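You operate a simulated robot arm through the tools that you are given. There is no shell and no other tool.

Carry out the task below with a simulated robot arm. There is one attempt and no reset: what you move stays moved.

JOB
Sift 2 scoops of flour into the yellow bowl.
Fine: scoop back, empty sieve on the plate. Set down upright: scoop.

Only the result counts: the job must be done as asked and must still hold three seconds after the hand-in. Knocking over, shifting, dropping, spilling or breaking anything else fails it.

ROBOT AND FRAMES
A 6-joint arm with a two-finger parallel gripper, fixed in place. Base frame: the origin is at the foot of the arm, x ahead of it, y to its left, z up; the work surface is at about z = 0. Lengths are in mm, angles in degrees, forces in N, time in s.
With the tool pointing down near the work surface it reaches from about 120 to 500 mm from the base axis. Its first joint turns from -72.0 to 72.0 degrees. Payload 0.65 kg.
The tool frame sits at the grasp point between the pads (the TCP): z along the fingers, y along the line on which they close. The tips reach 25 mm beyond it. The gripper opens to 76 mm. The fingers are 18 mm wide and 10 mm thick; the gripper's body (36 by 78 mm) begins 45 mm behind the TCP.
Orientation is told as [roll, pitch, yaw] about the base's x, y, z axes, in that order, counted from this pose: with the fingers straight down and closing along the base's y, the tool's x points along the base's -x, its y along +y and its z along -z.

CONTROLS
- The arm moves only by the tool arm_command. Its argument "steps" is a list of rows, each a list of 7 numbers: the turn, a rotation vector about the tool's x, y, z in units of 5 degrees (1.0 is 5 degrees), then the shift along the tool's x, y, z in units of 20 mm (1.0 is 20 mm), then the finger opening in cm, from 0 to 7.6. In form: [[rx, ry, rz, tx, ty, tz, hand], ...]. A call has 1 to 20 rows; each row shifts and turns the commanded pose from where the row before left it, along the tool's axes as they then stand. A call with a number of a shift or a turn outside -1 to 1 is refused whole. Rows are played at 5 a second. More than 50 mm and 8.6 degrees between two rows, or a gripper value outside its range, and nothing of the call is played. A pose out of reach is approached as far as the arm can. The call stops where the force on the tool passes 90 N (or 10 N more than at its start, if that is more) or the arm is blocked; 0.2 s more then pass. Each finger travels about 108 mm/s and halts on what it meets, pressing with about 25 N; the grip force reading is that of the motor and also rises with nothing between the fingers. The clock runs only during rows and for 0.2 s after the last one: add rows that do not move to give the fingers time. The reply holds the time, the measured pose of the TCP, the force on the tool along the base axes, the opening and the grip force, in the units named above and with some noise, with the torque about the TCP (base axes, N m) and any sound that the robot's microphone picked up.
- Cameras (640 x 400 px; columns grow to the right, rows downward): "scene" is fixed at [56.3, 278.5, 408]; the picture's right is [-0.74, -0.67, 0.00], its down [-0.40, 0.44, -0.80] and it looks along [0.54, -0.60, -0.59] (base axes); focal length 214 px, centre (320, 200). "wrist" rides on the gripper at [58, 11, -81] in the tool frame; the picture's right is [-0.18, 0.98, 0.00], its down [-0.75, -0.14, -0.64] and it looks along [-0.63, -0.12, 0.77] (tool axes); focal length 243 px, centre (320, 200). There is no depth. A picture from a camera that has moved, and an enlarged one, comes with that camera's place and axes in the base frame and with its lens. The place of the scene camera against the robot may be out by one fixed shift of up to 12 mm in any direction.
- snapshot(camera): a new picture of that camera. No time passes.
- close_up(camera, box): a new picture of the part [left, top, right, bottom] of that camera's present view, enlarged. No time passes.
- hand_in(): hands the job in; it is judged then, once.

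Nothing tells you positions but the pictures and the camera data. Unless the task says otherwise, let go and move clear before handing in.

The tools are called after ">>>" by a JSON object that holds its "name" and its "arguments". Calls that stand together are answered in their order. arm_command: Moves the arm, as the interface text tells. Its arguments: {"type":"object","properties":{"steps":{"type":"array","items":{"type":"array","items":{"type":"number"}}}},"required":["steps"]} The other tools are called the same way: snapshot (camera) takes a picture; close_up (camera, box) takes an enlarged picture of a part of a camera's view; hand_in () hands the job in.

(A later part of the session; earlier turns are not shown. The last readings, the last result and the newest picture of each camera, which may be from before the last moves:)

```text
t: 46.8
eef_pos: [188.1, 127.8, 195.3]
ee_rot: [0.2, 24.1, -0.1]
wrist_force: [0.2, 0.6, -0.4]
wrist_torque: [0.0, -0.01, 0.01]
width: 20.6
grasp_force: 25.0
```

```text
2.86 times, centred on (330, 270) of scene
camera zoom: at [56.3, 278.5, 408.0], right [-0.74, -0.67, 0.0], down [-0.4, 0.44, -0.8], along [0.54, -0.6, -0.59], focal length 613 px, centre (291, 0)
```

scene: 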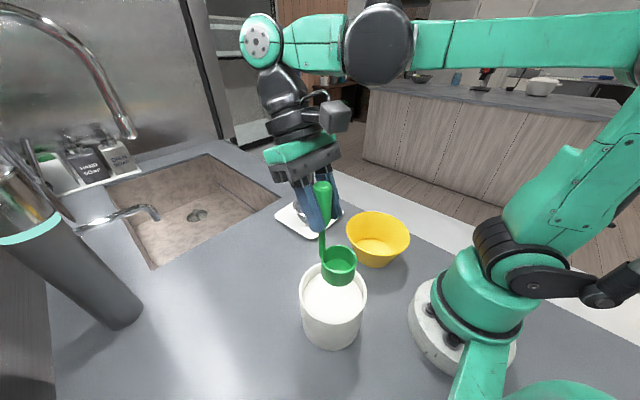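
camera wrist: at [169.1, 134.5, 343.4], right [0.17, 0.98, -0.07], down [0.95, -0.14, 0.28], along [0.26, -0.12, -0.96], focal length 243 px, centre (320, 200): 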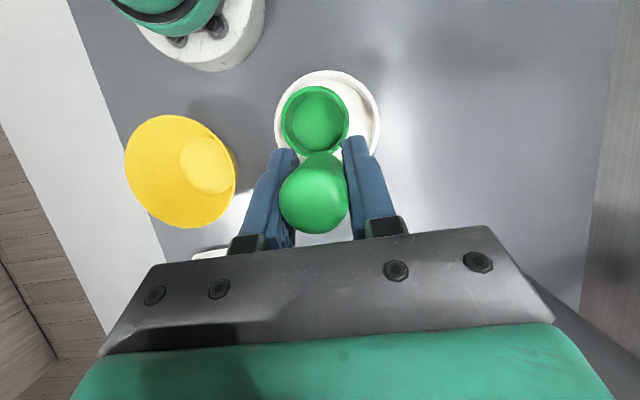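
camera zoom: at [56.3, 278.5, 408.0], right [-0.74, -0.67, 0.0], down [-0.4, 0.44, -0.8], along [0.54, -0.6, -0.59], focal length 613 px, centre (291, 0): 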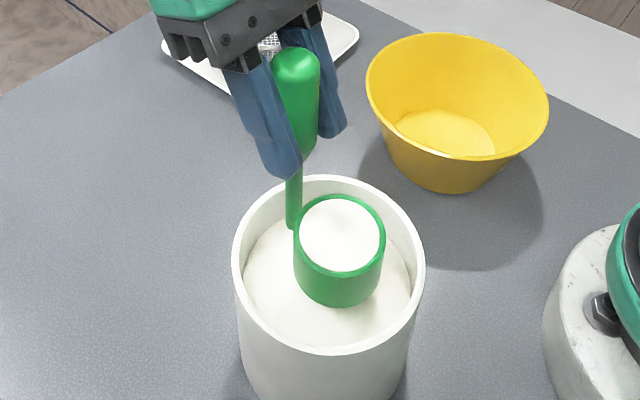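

The cup is level full. I'll lift it clear of the tub rim and yaw it to -65° while it is still above the tub, keeping it upright.

>>> {"name": "arm_command", "arguments": {"steps": [[0, 0, 0, 0.204, 0, -0.456, 1.5], [0, 0, 0, 0.306, 0, -0.685, 1.5], [0, 0, 0, 0.306, 0, -0.685, 1.5], [0, 0, 0, 0.102, 0, -0.228, 1.5], [-0.204, 0, 0.456, 0, 0, 0, 1.5], [-0.408, 0, 0.913, 0, 0, 0, 1.5], [-0.408, 0, 0.913, 0, 0, 0, 1.5], [-0.408, 0, 0.913, 0, 0, 0, 1.5], [-0.408, 0, 0.913, 0, 0, 0, 1.5], [-0.408, 0, 0.913, 0, 0, 0, 1.5], [-0.408, 0, 0.913, 0, 0, 0, 1.5], [-0.408, 0, 0.913, 0, 0, 0, 1.5], [-0.408, 0, 0.913, 0, 0, 0, 1.5], [-0.408, 0, 0.913, 0, 0, 0, 1.5], [-0.408, 0, 0.913, 0, 0, 0, 1.5], [-0.408, 0, 0.913, 0, 0, 0, 1.5], [-0.408, 0, 0.913, 0, 0, 0, 1.5], [-0.204, 0, 0.456, 0, 0, 0, 1.5], [0, 0, 0, 0, 0, 0, 1.5]]}}

>>> {"name": "snapshot", "arguments": {"camera": "wrist"}}

>>> {"name": "snapshot", "arguments": {"camera": "scene"}}

```text
t: 50.8
eef_pos: [190.7, 128.7, 241.5]
ee_rot: [0.1, 24.2, -65.3]
wrist_force: [0.8, 0.4, -1.1]
wrist_torque: [-0.01, -0.01, -0.02]
width: 20.8
grasp_force: 25.1
```

```text
taken
camera wrist: at [190.9, 149.8, 338.5], right [0.96, 0.26, -0.07], down [0.27, -0.92, 0.28], along [0.0, -0.29, -0.96], focal length 243 px, centre (320, 200)
```

wrist: 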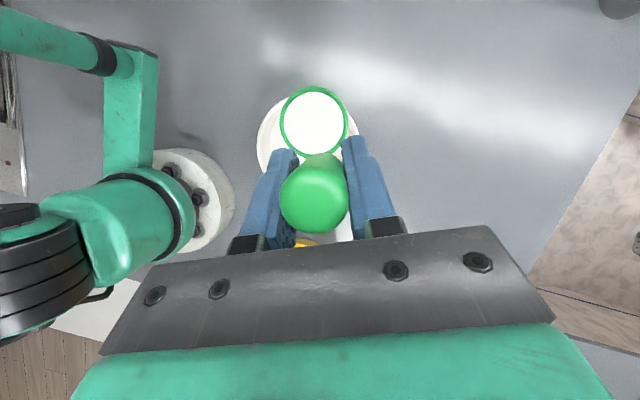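

```text
taken
```

scene: 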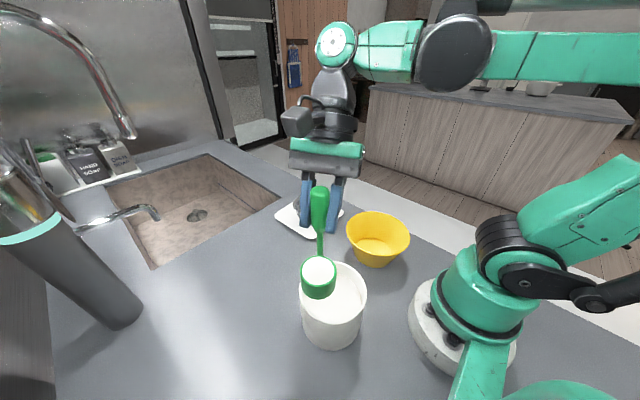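

The cup is still full and upright. Now a smooth translation to the starting point above the sieve.

>>> {"name": "arm_command", "arguments": {"steps": [[0, 0, 0, -0.306, 0.113, -0.137, 1.5], [0, 0, 0, -0.536, 0.198, -0.239, 1.5], [0, 0, 0, -0.765, 0.283, -0.342, 1.5], [0, 0, 0, -0.765, 0.283, -0.342, 1.5], [0, 0, 0, -0.765, 0.283, -0.342, 1.5], [0, 0, 0, -0.765, 0.283, -0.342, 1.5], [0, 0, 0, -0.765, 0.283, -0.342, 1.5], [0, 0, 0, -0.765, 0.283, -0.342, 1.5], [0, 0, 0, -0.765, 0.283, -0.342, 1.5], [0, 0, 0, -0.765, 0.283, -0.342, 1.5], [0, 0, 0, -0.765, 0.283, -0.342, 1.5], [0, 0, 0, -0.765, 0.283, -0.342, 1.5], [0, 0, 0, -0.765, 0.283, -0.342, 1.5], [0, 0, 0, -0.765, 0.283, -0.342, 1.5], [0, 0, 0, -0.765, 0.283, -0.342, 1.5], [0, 0, 0, -0.765, 0.283, -0.342, 1.5], [0, 0, 0, -0.536, 0.198, -0.239, 1.5], [0, 0, 0, -0.306, 0.113, -0.137, 1.5], [0, 0, 0, 0, 0, 0, 1.5]]}}

>>> {"name": "snapshot", "arguments": {"camera": "wrist"}}

>>> {"name": "snapshot", "arguments": {"camera": "scene"}}

```text
t: 54.8
eef_pos: [387.0, -79.0, 239.2]
ee_rot: [0.0, 24.3, -65.1]
wrist_force: [-0.6, -1.1, -0.9]
wrist_torque: [-0.01, 0.01, 0.0]
width: 20.7
grasp_force: 25.4
```

```text
taken
camera wrist: at [388.4, -57.6, 337.7], right [0.96, 0.26, -0.08], down [0.27, -0.92, 0.28], along [0.0, -0.29, -0.96], focal length 243 px, centre (320, 200)
```

wrist: 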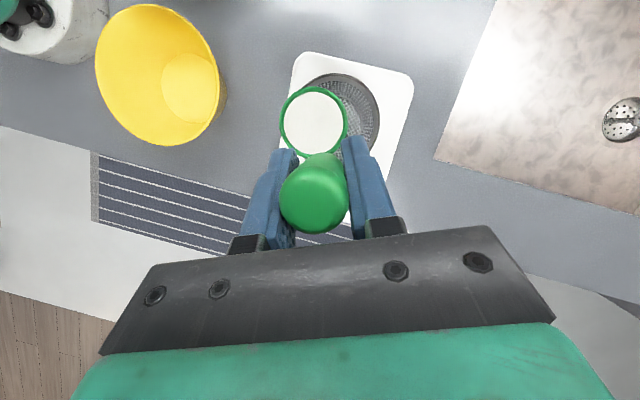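

```text
taken
```

scene: 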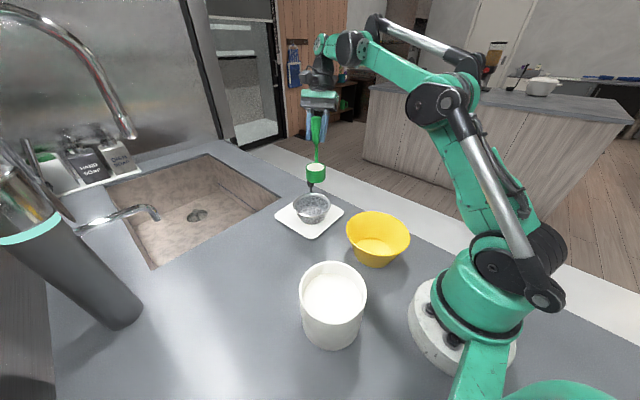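

The cup is above the sieve area and still full. I'll zoom in with the wrist camera to line it up precisely.

>>> {"name": "close_up", "arguments": {"camera": "wrist", "box": [240, 40, 440, 165]}}

```text
3.20 times, centred on (340, 102) of wrist
camera zoom: at [388.4, -57.6, 337.7], right [0.96, 0.26, -0.08], down [0.27, -0.92, 0.28], along [0.0, -0.29, -0.96], focal length 776 px, centre (256, 512)
```

zoom: 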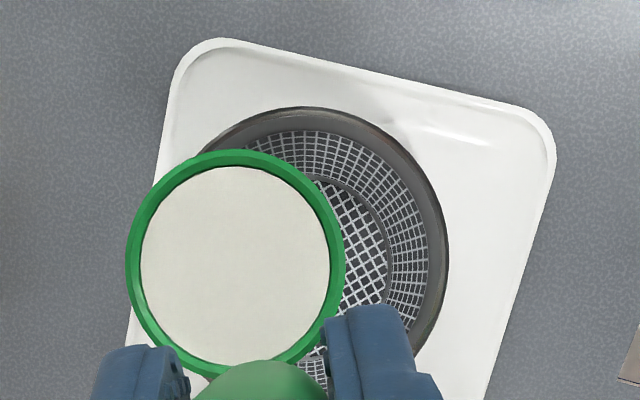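

The cup needs about an 8 mm sideways shift to line up with the sieve centre. I'll do that, lower it to just above the sieve, and then begin tilting around the lip.

>>> {"name": "arm_command", "arguments": {"steps": [[0, 0, 0, -0.2, 0.1, 0.45, 1.5], [0, 0, 0, -0.306, 0.14, 0.685, 1.5], [0, 0, 0, -0.306, 0.14, 0.685, 1.5], [0, 0, 0, -0.1, 0.05, 0.23, 1.5], [0, 0, 0, 0, 0, 0, 1.5]]}}

>>> {"name": "close_up", "arguments": {"camera": "wrist", "box": [220, 20, 440, 165]}}

>>> {"name": "close_up", "arguments": {"camera": "scene", "box": [240, 80, 400, 250]}}

```text
t: 56.0
eef_pos: [395.3, -76.4, 195.3]
ee_rot: [0.1, 24.3, -65.1]
wrist_force: [-0.7, 0.4, -0.9]
wrist_torque: [-0.04, 0.03, -0.02]
width: 20.9
grasp_force: 25.5
```

```text
2.76 times, centred on (330, 92) of wrist
camera zoom: at [396.3, -55.0, 293.1], right [0.96, 0.26, -0.07], down [0.27, -0.92, 0.28], along [0.0, -0.29, -0.96], focal length 669 px, centre (292, 497)
```

zoom: 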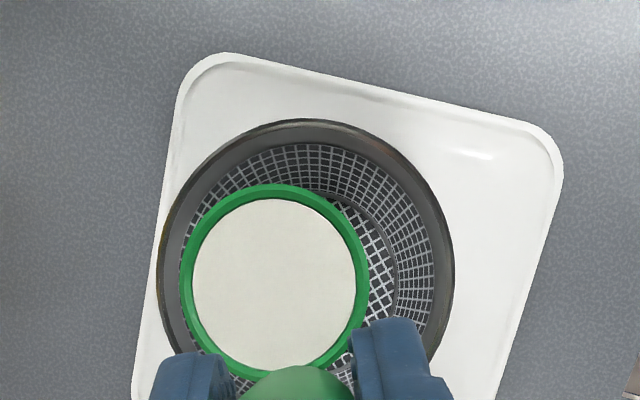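

```text
2.35 times, centred on (320, 165) of scene
camera zoom: at [56.3, 278.5, 408.0], right [-0.74, -0.67, 0.0], down [-0.4, 0.44, -0.8], along [0.54, -0.6, -0.59], focal length 505 px, centre (320, 282)
```

zoom: 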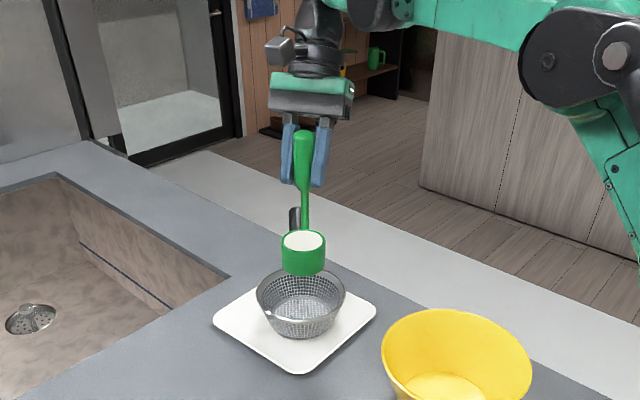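

The cup centre is now over the sieve centre. I'll tilt 30° first while pivoting near the lip, then check for flow and leakage.

>>> {"name": "arm_command", "arguments": {"steps": [[0, -1, 0, 0.32, 0.025, -0.101, 1.5], [0, -1, 0, 0.316, 0.025, -0.093, 1.5], [0, -1, 0, 0.3135, 0.025, -0.084, 1.5], [0, -1, 0, 0.312, 0.025, -0.075, 1.5], [0, -1, 0, 0.311, 0.025, -0.066, 1.5], [0, -1, 0, 0.3105, 0.025, -0.057, 1.5], [0, 0, 0, 0, 0, 0, 1.5]]}}

>>> {"name": "snapshot", "arguments": {"camera": "wrist"}}

>>> {"name": "close_up", "arguments": {"camera": "scene", "box": [240, 80, 400, 250]}}

```text
t: 57.6
eef_pos: [382.2, -43.6, 210.5]
ee_rot: [0.1, -5.7, -65.2]
wrist_force: [-1.0, -0.3, -0.6]
wrist_torque: [0.0, 0.0, 0.02]
width: 20.6
grasp_force: 24.7
```

```text
taken
camera wrist: at [364.8, 19.5, 285.7], right [0.97, 0.25, 0.02], down [0.16, -0.68, 0.72], along [0.19, -0.69, -0.7], focal length 243 px, centre (320, 200)
```

wrist: 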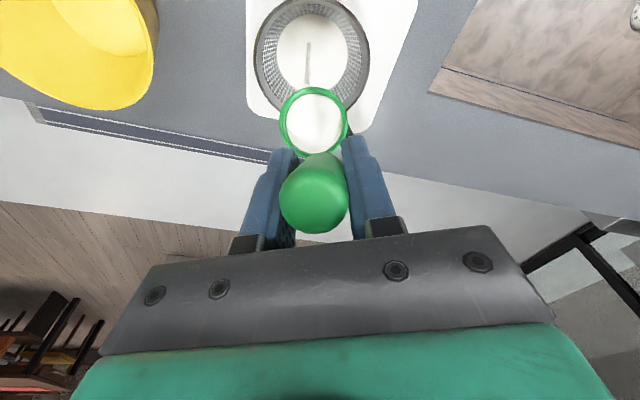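

```text
2.35 times, centred on (320, 165) of scene
camera zoom: at [56.3, 278.6, 408.0], right [-0.74, -0.67, 0.0], down [-0.4, 0.44, -0.8], along [0.54, -0.6, -0.59], focal length 505 px, centre (320, 282)
```

zoom: 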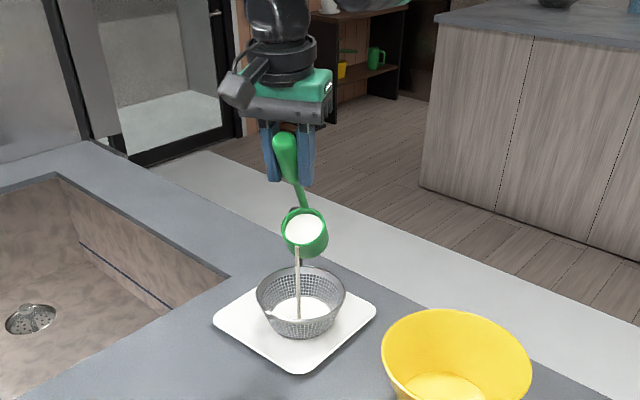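

Flour is already streaming from the lip into the sieve. I'll zoom in on the sieve and plate to see whether anything leaks through.

>>> {"name": "close_up", "arguments": {"camera": "wrist", "box": [240, 0, 400, 130]}}

>>> {"name": "close_up", "arguments": {"camera": "scene", "box": [280, 170, 350, 240]}}

```text
3.08 times, centred on (320, 65) of wrist
camera zoom: at [364.8, 19.5, 285.7], right [0.97, 0.25, 0.02], down [0.16, -0.68, 0.72], along [0.19, -0.69, -0.7], focal length 746 px, centre (320, 615)
```

zoom: 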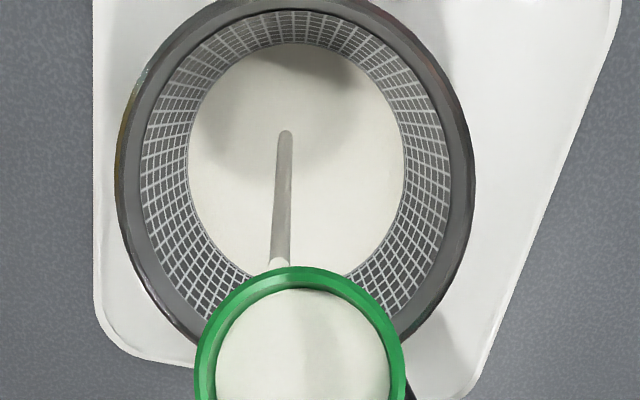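

```text
5.71 times, centred on (315, 205) of scene
camera zoom: at [56.3, 278.6, 408.0], right [-0.74, -0.67, 0.0], down [-0.4, 0.44, -0.8], along [0.54, -0.6, -0.59], focal length 1226 px, centre (349, 171)
```

zoom: 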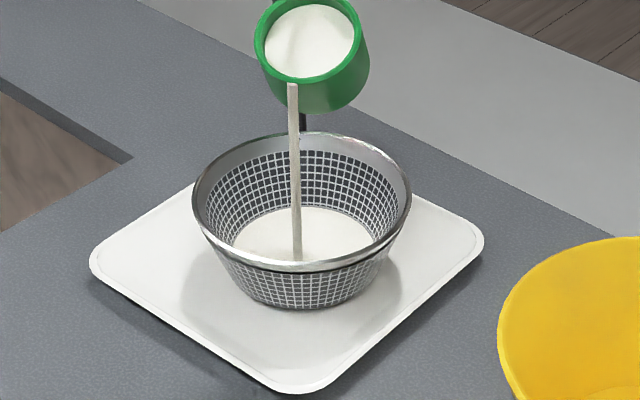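

The sieve seems to hold the flour, with nothing showing on the plate. I'll pause briefly in place to confirm it isn't leaking, then continue tilting.

>>> {"name": "arm_command", "arguments": {"steps": [[0, 0, 0, 0, 0, 0, 1.5], [0, 0, 0, 0, 0, 0, 1.5], [0, 0, 0, 0, 0, 0, 1.5], [0, 0, 0, 0, 0, 0, 1.5]]}}

>>> {"name": "close_up", "arguments": {"camera": "scene", "box": [280, 170, 350, 240]}}

>>> {"name": "close_up", "arguments": {"camera": "wrist", "box": [240, 0, 400, 130]}}

```text
t: 58.6
eef_pos: [382.9, -44.1, 211.6]
ee_rot: [0.0, -5.7, -65.2]
wrist_force: [0.7, 0.0, -0.9]
wrist_torque: [0.0, 0.03, 0.01]
width: 20.5
grasp_force: 25.3
```

```text
5.71 times, centred on (315, 205) of scene
camera zoom: at [56.3, 278.5, 408.0], right [-0.74, -0.67, 0.0], down [-0.4, 0.44, -0.8], along [0.54, -0.6, -0.59], focal length 1226 px, centre (349, 171)
```

zoom: 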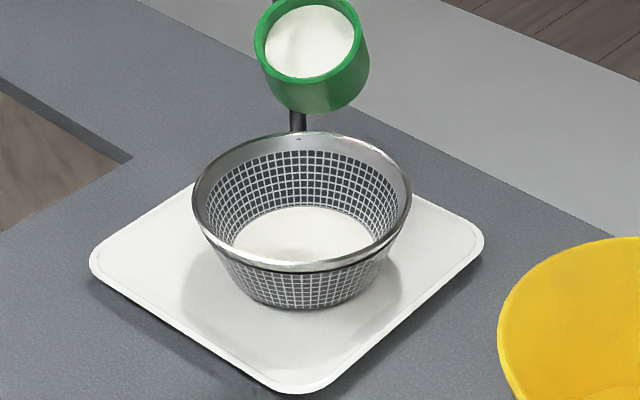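

```text
3.08 times, centred on (320, 65) of wrist
camera zoom: at [364.9, 19.4, 285.8], right [0.97, 0.25, 0.02], down [0.16, -0.68, 0.71], along [0.19, -0.69, -0.7], focal length 746 px, centre (320, 615)
```

zoom: 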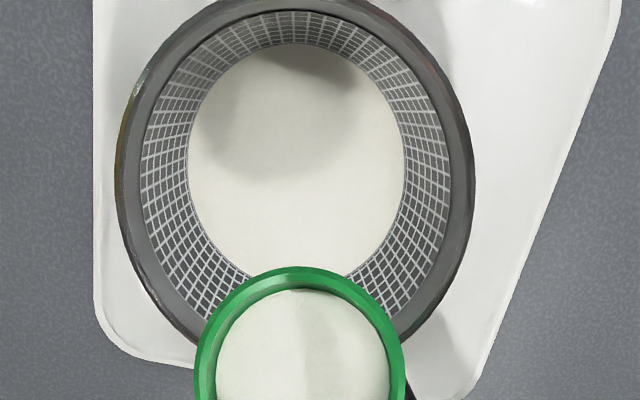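

The sieve holds the flour at rest, and the stream stopped at this tilt, so the amount poured follows the tilt angle. I'll continue tilting around the lip.

>>> {"name": "arm_command", "arguments": {"steps": [[0, -1, 0, 0.28, 0, -0.048, 1.5], [0, -1, 0, 0.285, 0, -0.045, 1.5], [0, -1, 0, 0.29, 0, -0.04, 1.5], [0, -1, 0, 0.295, 0, -0.035, 1.5], [0, -1, 0, 0.3, 0, -0.02, 1.5], [0, -1, 0, 0.31, 0, -0.015, 1.5], [0, 0, 0, 0, 0, 0, 1.5], [0, 0, 0, 0, 0, 0, 1.5]]}}

>>> {"name": "snapshot", "arguments": {"camera": "wrist"}}

>>> {"name": "snapshot", "arguments": {"camera": "scene"}}

>>> {"name": "close_up", "arguments": {"camera": "scene", "box": [260, 130, 370, 240]}}

```text
t: 60.4
eef_pos: [368.7, -13.0, 204.0]
ee_rot: [0.1, -35.7, -65.3]
wrist_force: [0.3, 0.1, -0.9]
wrist_torque: [0.06, -0.01, 0.02]
width: 20.7
grasp_force: 25.1
```

```text
taken
camera wrist: at [339.5, 76.3, 235.9], right [0.95, 0.28, 0.11], down [-0.03, -0.27, 0.96], along [0.3, -0.92, -0.25], focal length 243 px, centre (320, 200)
```

wrist: 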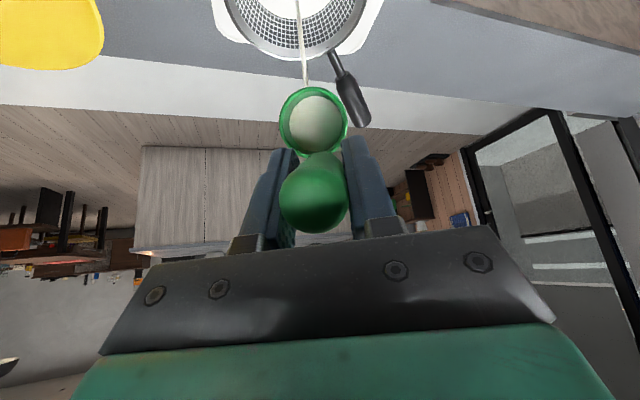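

```text
taken
```

scene: 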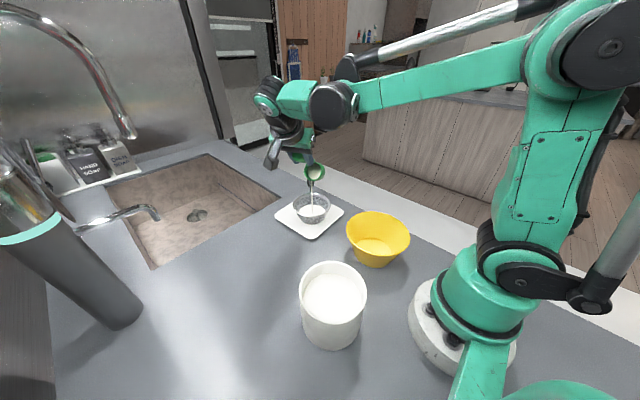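

```text
3.64 times, centred on (315, 185) of scene
camera zoom: at [56.3, 278.6, 408.0], right [-0.74, -0.67, 0.0], down [-0.4, 0.44, -0.8], along [0.54, -0.6, -0.59], focal length 780 px, centre (338, 254)
```

zoom: 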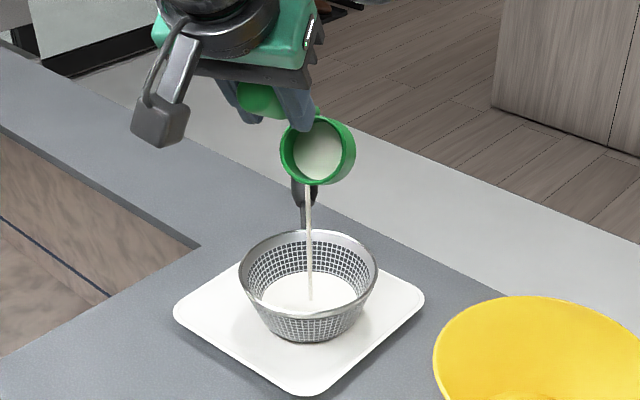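

The stream lands near the centre of the sieve, as planned. I'll continue from 60° to 90°, pivoting about the lip.

>>> {"name": "arm_command", "arguments": {"steps": [[0, -1, 0, 0.41, 0, -0.059, 1.5], [0, -1, 0, 0.41, 0, -0.059, 1.5], [0, -1, 0, 0.41, 0, -0.059, 1.5], [0, -1, 0, 0.41, 0, -0.059, 1.5], [0, -1, 0, 0.41, 0, -0.059, 1.5], [0, -1, 0, 0.41, 0, -0.059, 1.5], [0, 0, 0, 0, 0, 0, 1.5], [0, 0, 0, 0, 0, 0, 1.5]]}}

>>> {"name": "snapshot", "arguments": {"camera": "wrist"}}

>>> {"name": "snapshot", "arguments": {"camera": "scene"}}

>>> {"name": "close_up", "arguments": {"camera": "scene", "box": [260, 130, 370, 240]}}

```text
t: 62.2
eef_pos: [353.4, 20.6, 171.5]
ee_rot: [0.1, -65.7, -65.3]
wrist_force: [0.2, 0.7, -0.4]
wrist_torque: [0.05, -0.02, 0.0]
width: 20.7
grasp_force: 25.1
```

```text
taken
camera wrist: at [321.4, 112.9, 152.6], right [0.92, 0.34, 0.17], down [-0.24, 0.19, 0.95], along [0.29, -0.92, 0.26], focal length 243 px, centre (320, 200)
```

wrist: 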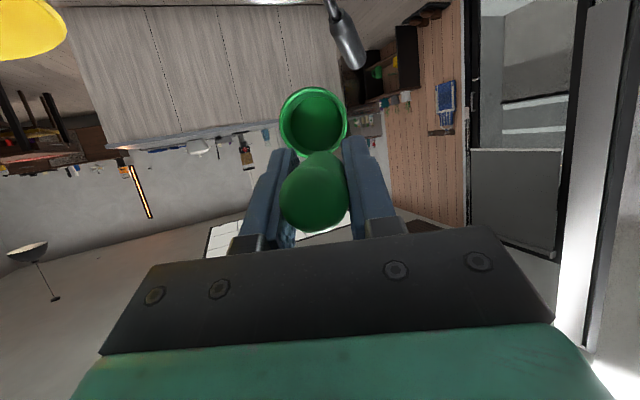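

```text
taken
```

scene: 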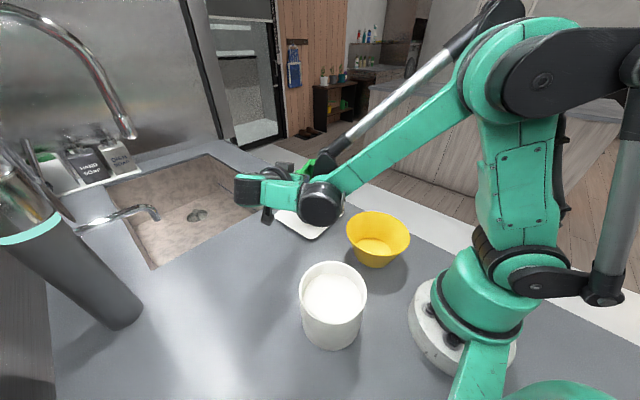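

```text
3.64 times, centred on (315, 185) of scene
camera zoom: at [56.3, 278.5, 408.0], right [-0.74, -0.67, 0.0], down [-0.4, 0.44, -0.8], along [0.54, -0.6, -0.59], focal length 780 px, centre (338, 254)
```

zoom: 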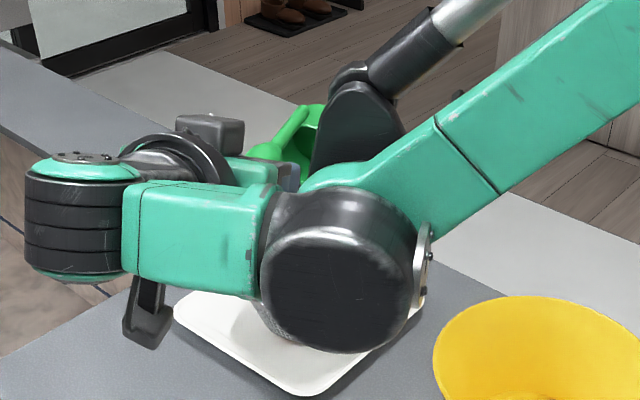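

At 90° the cup looks empty in the wrist view. I'll zoom in to confirm.

>>> {"name": "close_up", "arguments": {"camera": "wrist", "box": [250, 60, 390, 170]}}

```text
3.64 times, centred on (320, 115) of wrist
camera zoom: at [321.4, 112.9, 152.6], right [0.92, 0.34, 0.17], down [-0.24, 0.19, 0.95], along [0.29, -0.92, 0.26], focal length 882 px, centre (320, 509)
```

zoom: 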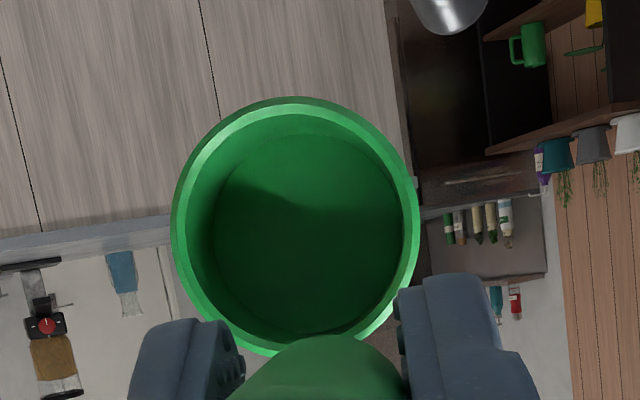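

The cup is fully empty. I'll reverse the tilt back to upright along the same path and look into the sieve.

>>> {"name": "arm_command", "arguments": {"steps": [[0, 1, 0, -0.41, 0, 0.02, 1.5], [0, 1, 0, -0.41, 0, 0.02, 1.5], [0, 1, 0, -0.41, 0, 0.02, 1.5], [0, 1, 0, -0.41, 0, 0.02, 1.5], [0, 1, 0, -0.41, 0, 0.02, 1.5], [0, 1, 0, -0.41, 0, 0.02, 1.5], [0, 1, 0, -0.3, 0, -0.05, 1.5], [0, 1, 0, -0.3, 0, -0.05, 1.5], [0, 1, 0, -0.3, 0, -0.05, 1.5], [0, 1, 0, -0.3, 0, -0.05, 1.5], [0, 1, 0, -0.3, 0, -0.05, 1.5], [0, 1, 0, -0.3, 0, -0.05, 1.5], [0, 0, 0, 0, 0, 0, 1.5]]}}

>>> {"name": "snapshot", "arguments": {"camera": "wrist"}}

>>> {"name": "close_up", "arguments": {"camera": "scene", "box": [260, 130, 370, 240]}}

```text
t: 65.0
eef_pos: [379.5, -34.2, 230.6]
ee_rot: [0.0, -5.7, -65.2]
wrist_force: [0.2, 0.2, -0.1]
wrist_torque: [0.01, 0.01, -0.03]
width: 20.4
grasp_force: 25.1
```

```text
taken
camera wrist: at [361.0, 29.7, 304.3], right [0.97, 0.25, 0.02], down [0.16, -0.68, 0.71], along [0.19, -0.69, -0.7], focal length 243 px, centre (320, 200)
```

wrist: 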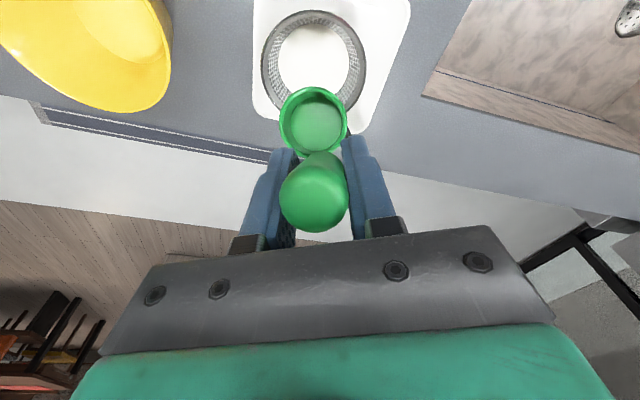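

```text
3.64 times, centred on (315, 185) of scene
camera zoom: at [56.3, 278.5, 408.0], right [-0.74, -0.67, 0.0], down [-0.4, 0.44, -0.8], along [0.54, -0.6, -0.59], focal length 780 px, centre (338, 254)
```

zoom: 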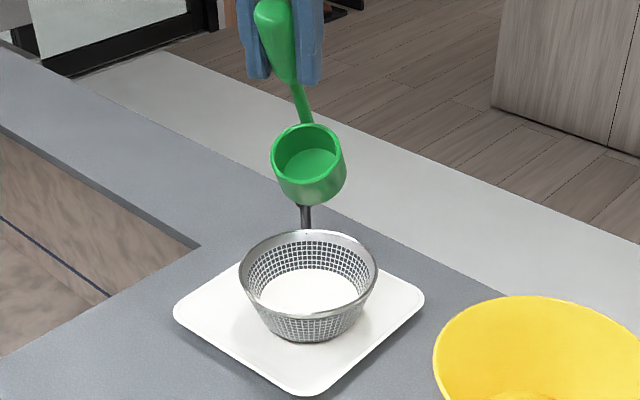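

One full scoop is in the sieve and nothing has spilled. I'll bring the scoop upright and carry it back over the tub for the second scoop, keeping the -65° yaw.

>>> {"name": "arm_command", "arguments": {"steps": [[0, 1, 0, 0, 0, 0, 1.5], [0, 1, 0, 0, 0, 0, 1.5], [0, 1, 0, 0, 0, 0, 1.5], [0, 1, 0, 0, 0, 0, 1.5], [0, 1, 0, 0, 0, 0, 1.5], [0, 0.96, 0, 0, 0, 0, 1.5], [0, 0, 0, 0, 0, 0, 1.5]]}}

>>> {"name": "arm_command", "arguments": {"steps": [[0, 0, 0, 0.37, -0.236, 0.14, 1.5], [0, 0, 0, 0.7415, -0.4715, 0.281, 1.5], [0, 0, 0, 0.7415, -0.4715, 0.281, 1.5], [0, 0, 0, 0.7415, -0.4715, 0.281, 1.5], [0, 0, 0, 0.7415, -0.4715, 0.281, 1.5], [0, 0, 0, 0.7415, -0.4715, 0.281, 1.5], [0, 0, 0, 0.7415, -0.4715, 0.281, 1.5], [0, 0, 0, 0.7415, -0.4715, 0.281, 1.5], [0, 0, 0, 0.7415, -0.4715, 0.281, 1.5], [0, 0, 0, 0.7415, -0.4715, 0.281, 1.5], [0, 0, 0, 0.7415, -0.4715, 0.281, 1.5], [0, 0, 0, 0.7415, -0.4715, 0.281, 1.5], [0, 0, 0, 0.7415, -0.4715, 0.281, 1.5], [0, 0, 0, 0.37, -0.236, 0.14, 1.5], [0, 0, 0, 0, 0, 0, 1.5]]}}

>>> {"name": "snapshot", "arguments": {"camera": "wrist"}}

>>> {"name": "snapshot", "arguments": {"camera": "scene"}}

```text
t: 66.6
eef_pos: [379.1, -33.8, 229.5]
ee_rot: [0.0, 24.1, -65.2]
wrist_force: [-0.6, -0.2, -0.3]
wrist_torque: [0.0, 0.01, 0.02]
width: 20.8
grasp_force: 24.9
```

```text
t: 69.8
eef_pos: [181.6, 101.1, 240.6]
ee_rot: [0.1, 24.1, -65.3]
wrist_force: [0.2, -0.3, -0.6]
wrist_torque: [-0.01, -0.05, 0.0]
width: 20.4
grasp_force: 25.5
```

```text
taken
camera wrist: at [181.5, 123.6, 338.4], right [0.96, 0.26, -0.07], down [0.27, -0.92, 0.28], along [0.0, -0.29, -0.96], focal length 243 px, centre (320, 200)
```

wrist: 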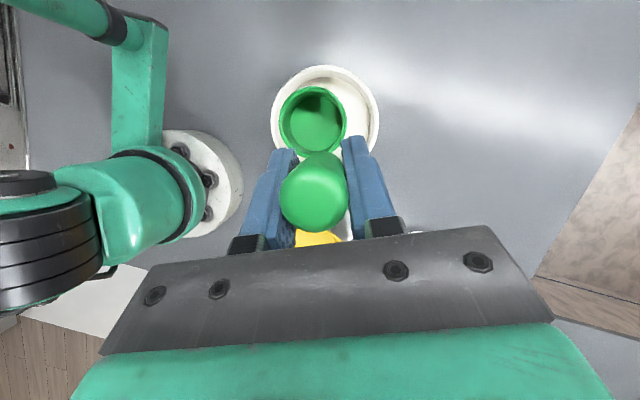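

```text
taken
```

scene: 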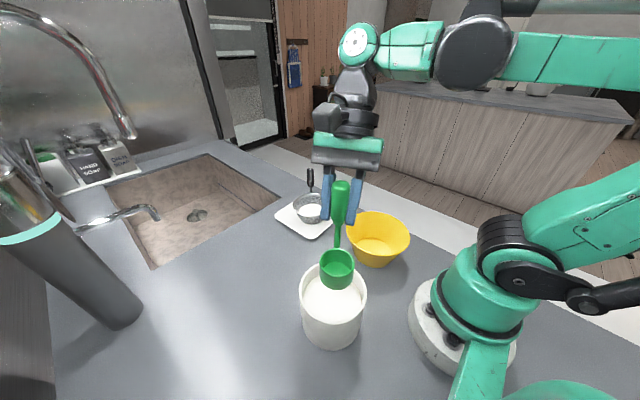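

I'll nudge the cup sideways to centre it in the tub and lower it for the second scoop.

>>> {"name": "arm_command", "arguments": {"steps": [[0, 0, 0, 0, 0.16, 0, 1.5], [0, 0, 0, -0.33, 0, 0.74, 1.5], [0, 0, 0, -0.33, 0, 0.74, 1.5], [0, 0, 0, -0.33, 0, 0.74, 1.5], [0, 0, 0, 0, 0, 0, 1.5]]}}

>>> {"name": "close_up", "arguments": {"camera": "wrist", "box": [220, 40, 420, 200]}}

>>> {"name": "close_up", "arguments": {"camera": "scene", "box": [260, 200, 400, 340]}}

```text
t: 71.0
eef_pos: [184.8, 102.6, 194.3]
ee_rot: [-0.1, 24.1, -65.2]
wrist_force: [0.2, -0.5, -0.3]
wrist_torque: [-0.02, 0.01, 0.02]
width: 20.9
grasp_force: 25.3
```

```text
2.50 times, centred on (320, 120) of wrist
camera zoom: at [185.4, 124.6, 290.7], right [0.96, 0.26, -0.07], down [0.27, -0.92, 0.28], along [0.0, -0.29, -0.96], focal length 606 px, centre (320, 400)
```

zoom: 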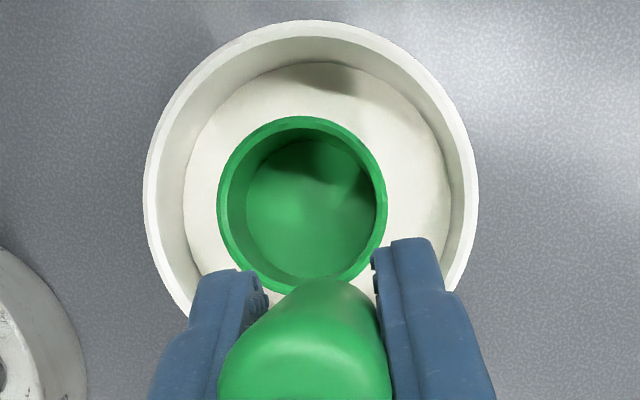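

```text
2.86 times, centred on (330, 270) of scene
camera zoom: at [56.3, 278.5, 408.0], right [-0.74, -0.67, 0.0], down [-0.4, 0.44, -0.8], along [0.54, -0.6, -0.59], focal length 613 px, centre (291, 0)
```

zoom: 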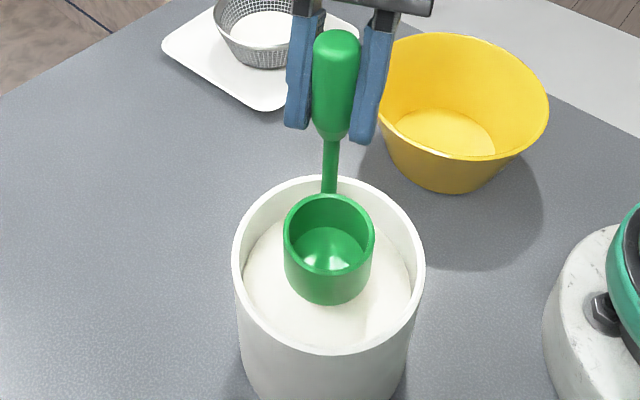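

The cup has clearance on every side. I'll continue down until it is submerged.

>>> {"name": "arm_command", "arguments": {"steps": [[0, 0, 0, -0.245, 0, 0.548, 1.5], [0, 0, 0, -0.245, 0, 0.548, 1.5], [0, 0, 0, -0.245, 0, 0.548, 1.5], [0, 0, 0, -0.122, 0, 0.274, 1.5], [0, 0, 0, -0.122, 0, 0.274, 1.5], [0, 0, 0, -0.122, 0, 0.274, 1.5], [0, 0, 0, -0.122, 0, 0.274, 1.5], [0, 0, 0, -0.122, 0, 0.274, 1.5], [0, 0, 0, 0, 0, 0, 1.5], [0, 0, 0, 0, 0, 0, 1.5]]}}

>>> {"name": "close_up", "arguments": {"camera": "wrist", "box": [220, 40, 420, 200]}}

>>> {"name": "close_up", "arguments": {"camera": "scene", "box": [260, 200, 400, 340]}}

```text
t: 73.2
eef_pos: [185.7, 101.7, 125.6]
ee_rot: [0.0, 24.1, -65.1]
wrist_force: [-1.4, -0.2, -0.9]
wrist_torque: [0.02, -0.01, 0.0]
width: 20.4
grasp_force: 24.7
```

```text
2.50 times, centred on (320, 120) of wrist
camera zoom: at [186.4, 124.6, 223.8], right [0.96, 0.26, -0.07], down [0.27, -0.92, 0.28], along [0.0, -0.29, -0.96], focal length 606 px, centre (320, 400)
```

zoom: 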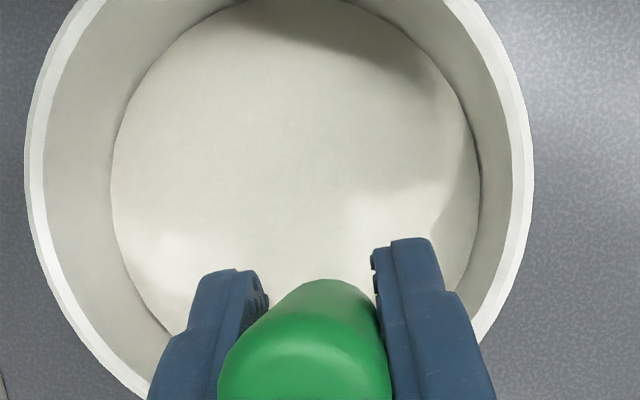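

```text
2.86 times, centred on (330, 270) of scene
camera zoom: at [56.3, 278.5, 408.0], right [-0.74, -0.67, 0.0], down [-0.4, 0.44, -0.8], along [0.54, -0.6, -0.59], focal length 613 px, centre (291, 0)
```

zoom: 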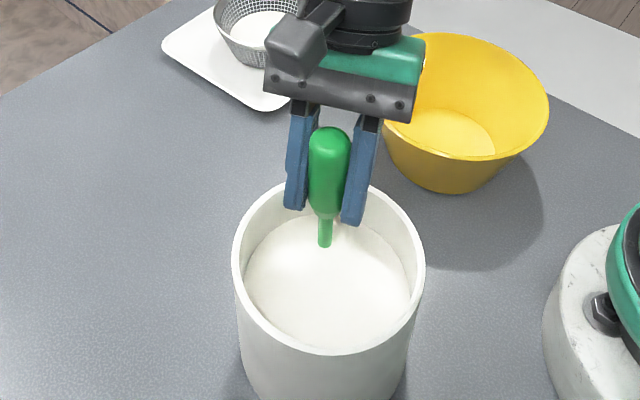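

The cup is submerged. I'll lift it straight and level to travel height.

>>> {"name": "arm_command", "arguments": {"steps": [[0, 0, 0, 0.08, 0, -0.18, 1.5], [0, 0, 0, 0.122, 0, -0.274, 1.5], [0, 0, 0, 0.163, 0, -0.365, 1.5], [0, 0, 0, 0.163, 0, -0.365, 1.5], [0, 0, 0, 0.163, 0, -0.365, 1.5], [0, 0, 0, 0.204, 0, -0.456, 1.5], [0, 0, 0, 0.204, 0, -0.456, 1.5], [0, 0, 0, 0.245, 0, -0.548, 1.5], [0, 0, 0, 0.245, 0, -0.548, 1.5], [0, 0, 0, 0.245, 0, -0.548, 1.5], [0, 0, 0, 0.245, 0, -0.548, 1.5], [0, 0, 0, 0.204, 0, -0.456, 1.5], [0, 0, 0, 0.1, 0, -0.22, 1.5], [0, 0, 0, 0, 0, 0, 1.5]]}}

>>> {"name": "close_up", "arguments": {"camera": "wrist", "box": [220, 40, 420, 200]}}

>>> {"name": "close_up", "arguments": {"camera": "scene", "box": [240, 160, 420, 340]}}

```text
t: 76.2
eef_pos: [184.3, 102.5, 244.2]
ee_rot: [0.1, 24.0, -65.3]
wrist_force: [0.4, 0.0, -0.4]
wrist_torque: [-0.02, 0.02, 0.0]
width: 20.5
grasp_force: 25.1
```

```text
2.50 times, centred on (320, 120) of wrist
camera zoom: at [185.1, 125.1, 341.6], right [0.96, 0.26, -0.07], down [0.27, -0.92, 0.28], along [0.0, -0.29, -0.96], focal length 606 px, centre (320, 400)
```

zoom: 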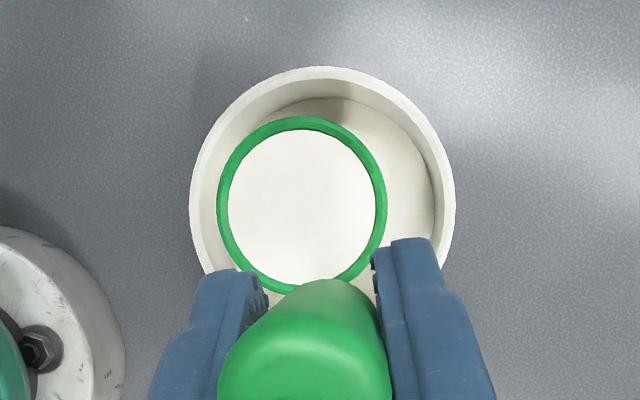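

```text
2.22 times, centred on (330, 250) of scene
camera zoom: at [56.3, 278.5, 408.0], right [-0.74, -0.67, 0.0], down [-0.4, 0.44, -0.8], along [0.54, -0.6, -0.59], focal length 477 px, centre (298, 89)
```

zoom: 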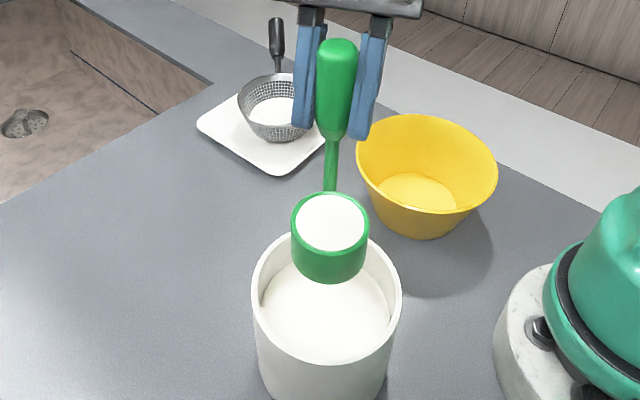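

The second scoop is full. Now the same smooth carry to above the sieve.

>>> {"name": "arm_command", "arguments": {"steps": [[0, 0, 0, -0.303, 0.153, -0.131, 1.5], [0, 0, 0, -0.53, 0.2685, -0.229, 1.5], [0, 0, 0, -0.757, 0.3836, -0.3276, 1.5], [0, 0, 0, -0.757, 0.3836, -0.3276, 1.5], [0, 0, 0, -0.757, 0.3836, -0.3276, 1.5], [0, 0, 0, -0.757, 0.3836, -0.3276, 1.5], [0, 0, 0, -0.757, 0.3836, -0.3276, 1.5], [0, 0, 0, -0.757, 0.3836, -0.3276, 1.5], [0, 0, 0, -0.757, 0.3836, -0.3276, 1.5], [0, 0, 0, -0.757, 0.3836, -0.3276, 1.5], [0, 0, 0, -0.757, 0.3836, -0.3276, 1.5], [0, 0, 0, -0.757, 0.3836, -0.3276, 1.5], [0, 0, 0, -0.757, 0.3836, -0.3276, 1.5], [0, 0, 0, -0.757, 0.3836, -0.3276, 1.5], [0, 0, 0, -0.757, 0.3836, -0.3276, 1.5], [0, 0, 0, -0.53, 0.2685, -0.229, 1.5], [0, 0, 0, -0.303, 0.153, -0.131, 1.5], [0, 0, 0, 0, 0, 0, 1.5]]}}

>>> {"name": "arm_command", "arguments": {"steps": [[0, 0, 0, -0.2, 0, 0.45, 1.5], [0, 0, 0, -0.306, 0, 0.685, 1.5], [0, 0, 0, -0.306, 0, 0.685, 1.5], [0, 0, 0, -0.1, 0, 0.23, 1.5], [0, 0, 0, 0, 0, 0, 1.5]]}}

>>> {"name": "close_up", "arguments": {"camera": "wrist", "box": [220, 20, 440, 165]}}

>>> {"name": "close_up", "arguments": {"camera": "scene", "box": [240, 80, 400, 250]}}

```text
t: 80.0
eef_pos: [395.7, -75.6, 240.7]
ee_rot: [0.1, 24.1, -65.1]
wrist_force: [-0.1, -0.1, -1.0]
wrist_torque: [-0.01, 0.01, 0.02]
width: 20.7
grasp_force: 24.6
```

```text
t: 81.2
eef_pos: [395.5, -76.1, 195.4]
ee_rot: [0.0, 24.1, -65.2]
wrist_force: [0.3, -0.7, -0.3]
wrist_torque: [0.01, 0.03, 0.01]
width: 20.5
grasp_force: 25.1
```

```text
2.76 times, centred on (330, 92) of wrist
camera zoom: at [396.3, -53.5, 293.6], right [0.96, 0.26, -0.07], down [0.27, -0.92, 0.28], along [0.0, -0.29, -0.96], focal length 669 px, centre (292, 497)
```

zoom: 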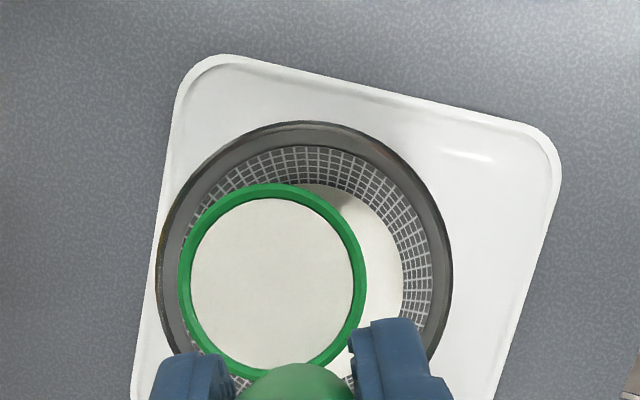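

```text
2.35 times, centred on (320, 165) of scene
camera zoom: at [56.3, 278.5, 408.0], right [-0.74, -0.67, 0.0], down [-0.4, 0.44, -0.8], along [0.54, -0.6, -0.59], focal length 505 px, centre (320, 282)
```

zoom: 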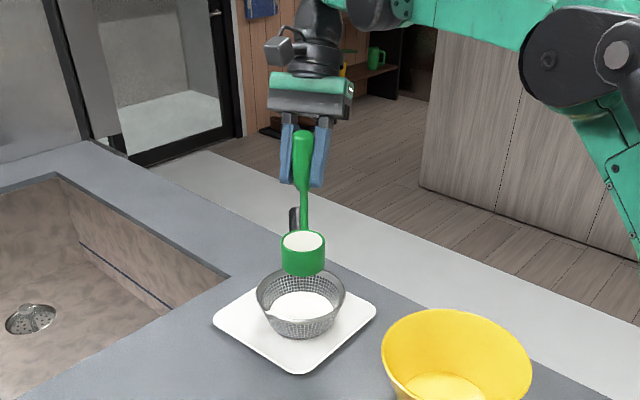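

The alignment matches the first pour, so I'll repeat the same tilt sequence in two stages, starting with 0° to 60°.

>>> {"name": "arm_command", "arguments": {"steps": [[0, -1, 0, 0.32, 0.025, -0.101, 1.5], [0, -1, 0, 0.316, 0.025, -0.093, 1.5], [0, -1, 0, 0.3135, 0.025, -0.084, 1.5], [0, -1, 0, 0.312, 0.025, -0.075, 1.5], [0, -1, 0, 0.311, 0.025, -0.066, 1.5], [0, -1, 0, 0.3105, 0.025, -0.057, 1.5], [0, 0, 0, 0, 0, 0, 1.5], [0, 0, 0, 0, 0, 0, 1.5], [0, -1, 0, 0.28, 0, -0.048, 1.5], [0, -1, 0, 0.285, 0, -0.045, 1.5], [0, -1, 0, 0.29, 0, -0.04, 1.5], [0, -1, 0, 0.295, 0, -0.035, 1.5], [0, -1, 0, 0.3, 0, -0.02, 1.5], [0, -1, 0, 0.31, 0, -0.015, 1.5], [0, 0, 0, 0, 0, 0, 1.5], [0, 0, 0, 0, 0, 0, 1.5], [0, 0, 0, 0, 0, 0, 1.5]]}}

>>> {"name": "close_up", "arguments": {"camera": "scene", "box": [260, 130, 370, 240]}}

>>> {"name": "snapshot", "arguments": {"camera": "wrist"}}

```text
t: 84.8
eef_pos: [370.1, -12.1, 207.3]
ee_rot: [0.1, -35.9, -65.4]
wrist_force: [-0.4, 0.4, -0.7]
wrist_torque: [0.04, -0.02, 0.0]
width: 20.5
grasp_force: 24.1
```

```text
3.64 times, centred on (315, 185) of scene
camera zoom: at [56.3, 278.5, 408.0], right [-0.74, -0.67, 0.0], down [-0.4, 0.44, -0.8], along [0.54, -0.6, -0.59], focal length 780 px, centre (338, 254)
```

zoom: 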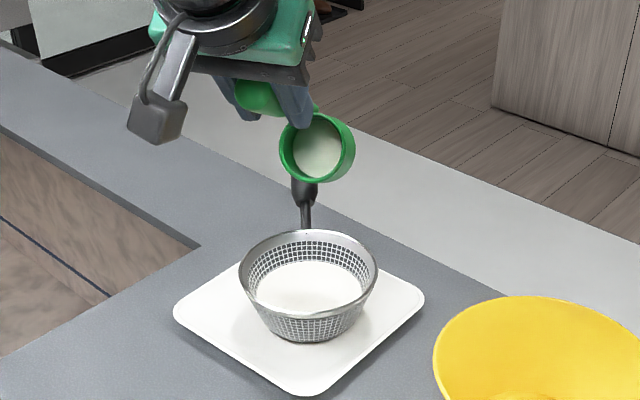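

```text
taken
camera wrist: at [339.7, 77.6, 237.8], right [0.95, 0.28, 0.11], down [-0.03, -0.27, 0.96], along [0.3, -0.92, -0.25], focal length 243 px, centre (320, 200)
```

wrist: 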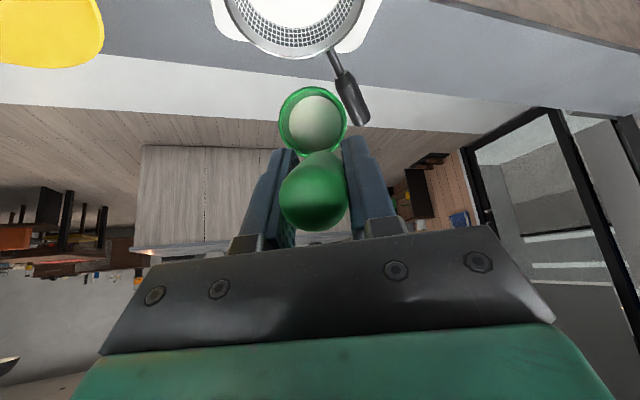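

The sieve level is rising cleanly. I'll continue to 90° to empty the cup, then check it.

>>> {"name": "arm_command", "arguments": {"steps": [[0, -1, 0, 0.41, 0, -0.059, 1.5], [0, -1, 0, 0.41, 0, -0.059, 1.5], [0, -1, 0, 0.41, 0, -0.059, 1.5], [0, -1, 0, 0.41, 0, -0.059, 1.5], [0, -1, 0, 0.41, 0, -0.059, 1.5], [0, -1, 0, 0.41, 0, -0.059, 1.5], [0, -0.6, 0, 0.25, 0, -0.035, 1.5], [0, 0, 0, 0, 0, 0, 1.5], [0, 0, 0, 0, 0, 0, 1.5], [0, 0, 0, 0, 0, 0, 1.5]]}}

>>> {"name": "close_up", "arguments": {"camera": "wrist", "box": [250, 60, 390, 170]}}

```text
t: 87.0
eef_pos: [352.0, 23.6, 170.0]
ee_rot: [0.1, -69.0, -65.2]
wrist_force: [0.8, 0.3, -0.3]
wrist_torque: [0.04, 0.0, -0.03]
width: 20.6
grasp_force: 25.0
```

```text
3.64 times, centred on (320, 115) of wrist
camera zoom: at [322.0, 115.1, 145.1], right [0.92, 0.35, 0.17], down [-0.27, 0.24, 0.93], along [0.29, -0.9, 0.31], focal length 882 px, centre (320, 509)
```

zoom: 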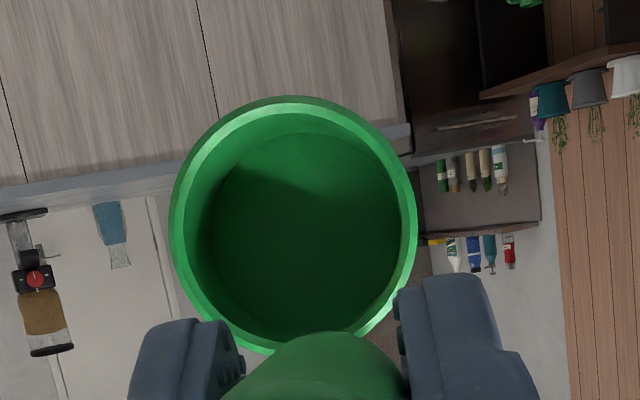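

The cup is empty, so two scoops are in the sieve. I'll reverse the tilt and bring the scoop upright.

>>> {"name": "arm_command", "arguments": {"steps": [[0, 0.66, 0, -0.25, 0, 0.02, 1.5], [0, 1, 0, -0.41, 0, 0.02, 1.5], [0, 1, 0, -0.41, 0, 0.02, 1.5], [0, 1, 0, -0.41, 0, 0.02, 1.5], [0, 1, 0, -0.41, 0, 0.02, 1.5], [0, 1, 0, -0.41, 0, 0.02, 1.5], [0, 1, 0, -0.41, 0, 0.02, 1.5], [0, 1, 0, -0.3, 0, -0.05, 1.5], [0, 1, 0, -0.3, 0, -0.05, 1.5], [0, 1, 0, -0.3, 0, -0.05, 1.5], [0, 1, 0, -0.3, 0, -0.05, 1.5], [0, 1, 0, -0.3, 0, -0.05, 1.5], [0, 1, 0, -0.3, 0, -0.05, 1.5], [0, 0, 0, 0, 0, 0, 1.5]]}}

>>> {"name": "arm_command", "arguments": {"steps": [[0, 1, 0, 0, 0, 0, 1.5], [0, 1, 0, 0, 0, 0, 1.5], [0, 1, 0, 0, 0, 0, 1.5], [0, 1, 0, 0, 0, 0, 1.5], [0, 1, 0, 0, 0, 0, 1.5], [0, 0.96, 0, 0, 0, 0, 1.5], [0, 0, 0, 0, 0, 0, 1.5]]}}

>>> {"name": "snapshot", "arguments": {"camera": "scene"}}

>>> {"name": "snapshot", "arguments": {"camera": "wrist"}}

```text
t: 90.0
eef_pos: [380.2, -33.1, 230.5]
ee_rot: [0.0, -5.5, -65.2]
wrist_force: [-0.3, 0.0, -1.6]
wrist_torque: [-0.03, -0.02, -0.01]
width: 20.7
grasp_force: 25.4
```

```text
t: 91.6
eef_pos: [379.5, -34.2, 231.7]
ee_rot: [-0.1, 24.1, -65.2]
wrist_force: [0.1, -0.3, -1.1]
wrist_torque: [0.0, -0.02, -0.01]
width: 20.8
grasp_force: 25.5
```

```text
taken
```

scene: 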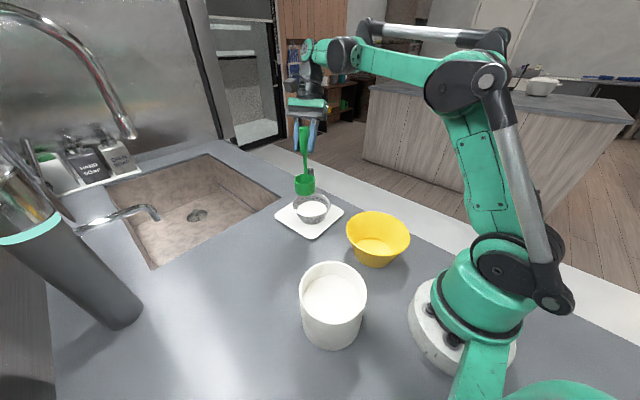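

```text
taken
camera wrist: at [380.4, -11.8, 329.3], right [0.96, 0.26, -0.07], down [0.27, -0.92, 0.28], along [0.0, -0.29, -0.96], focal length 243 px, centre (320, 200)
```

wrist: 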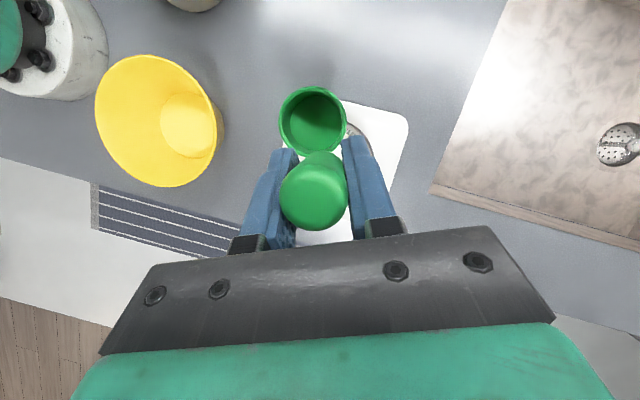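

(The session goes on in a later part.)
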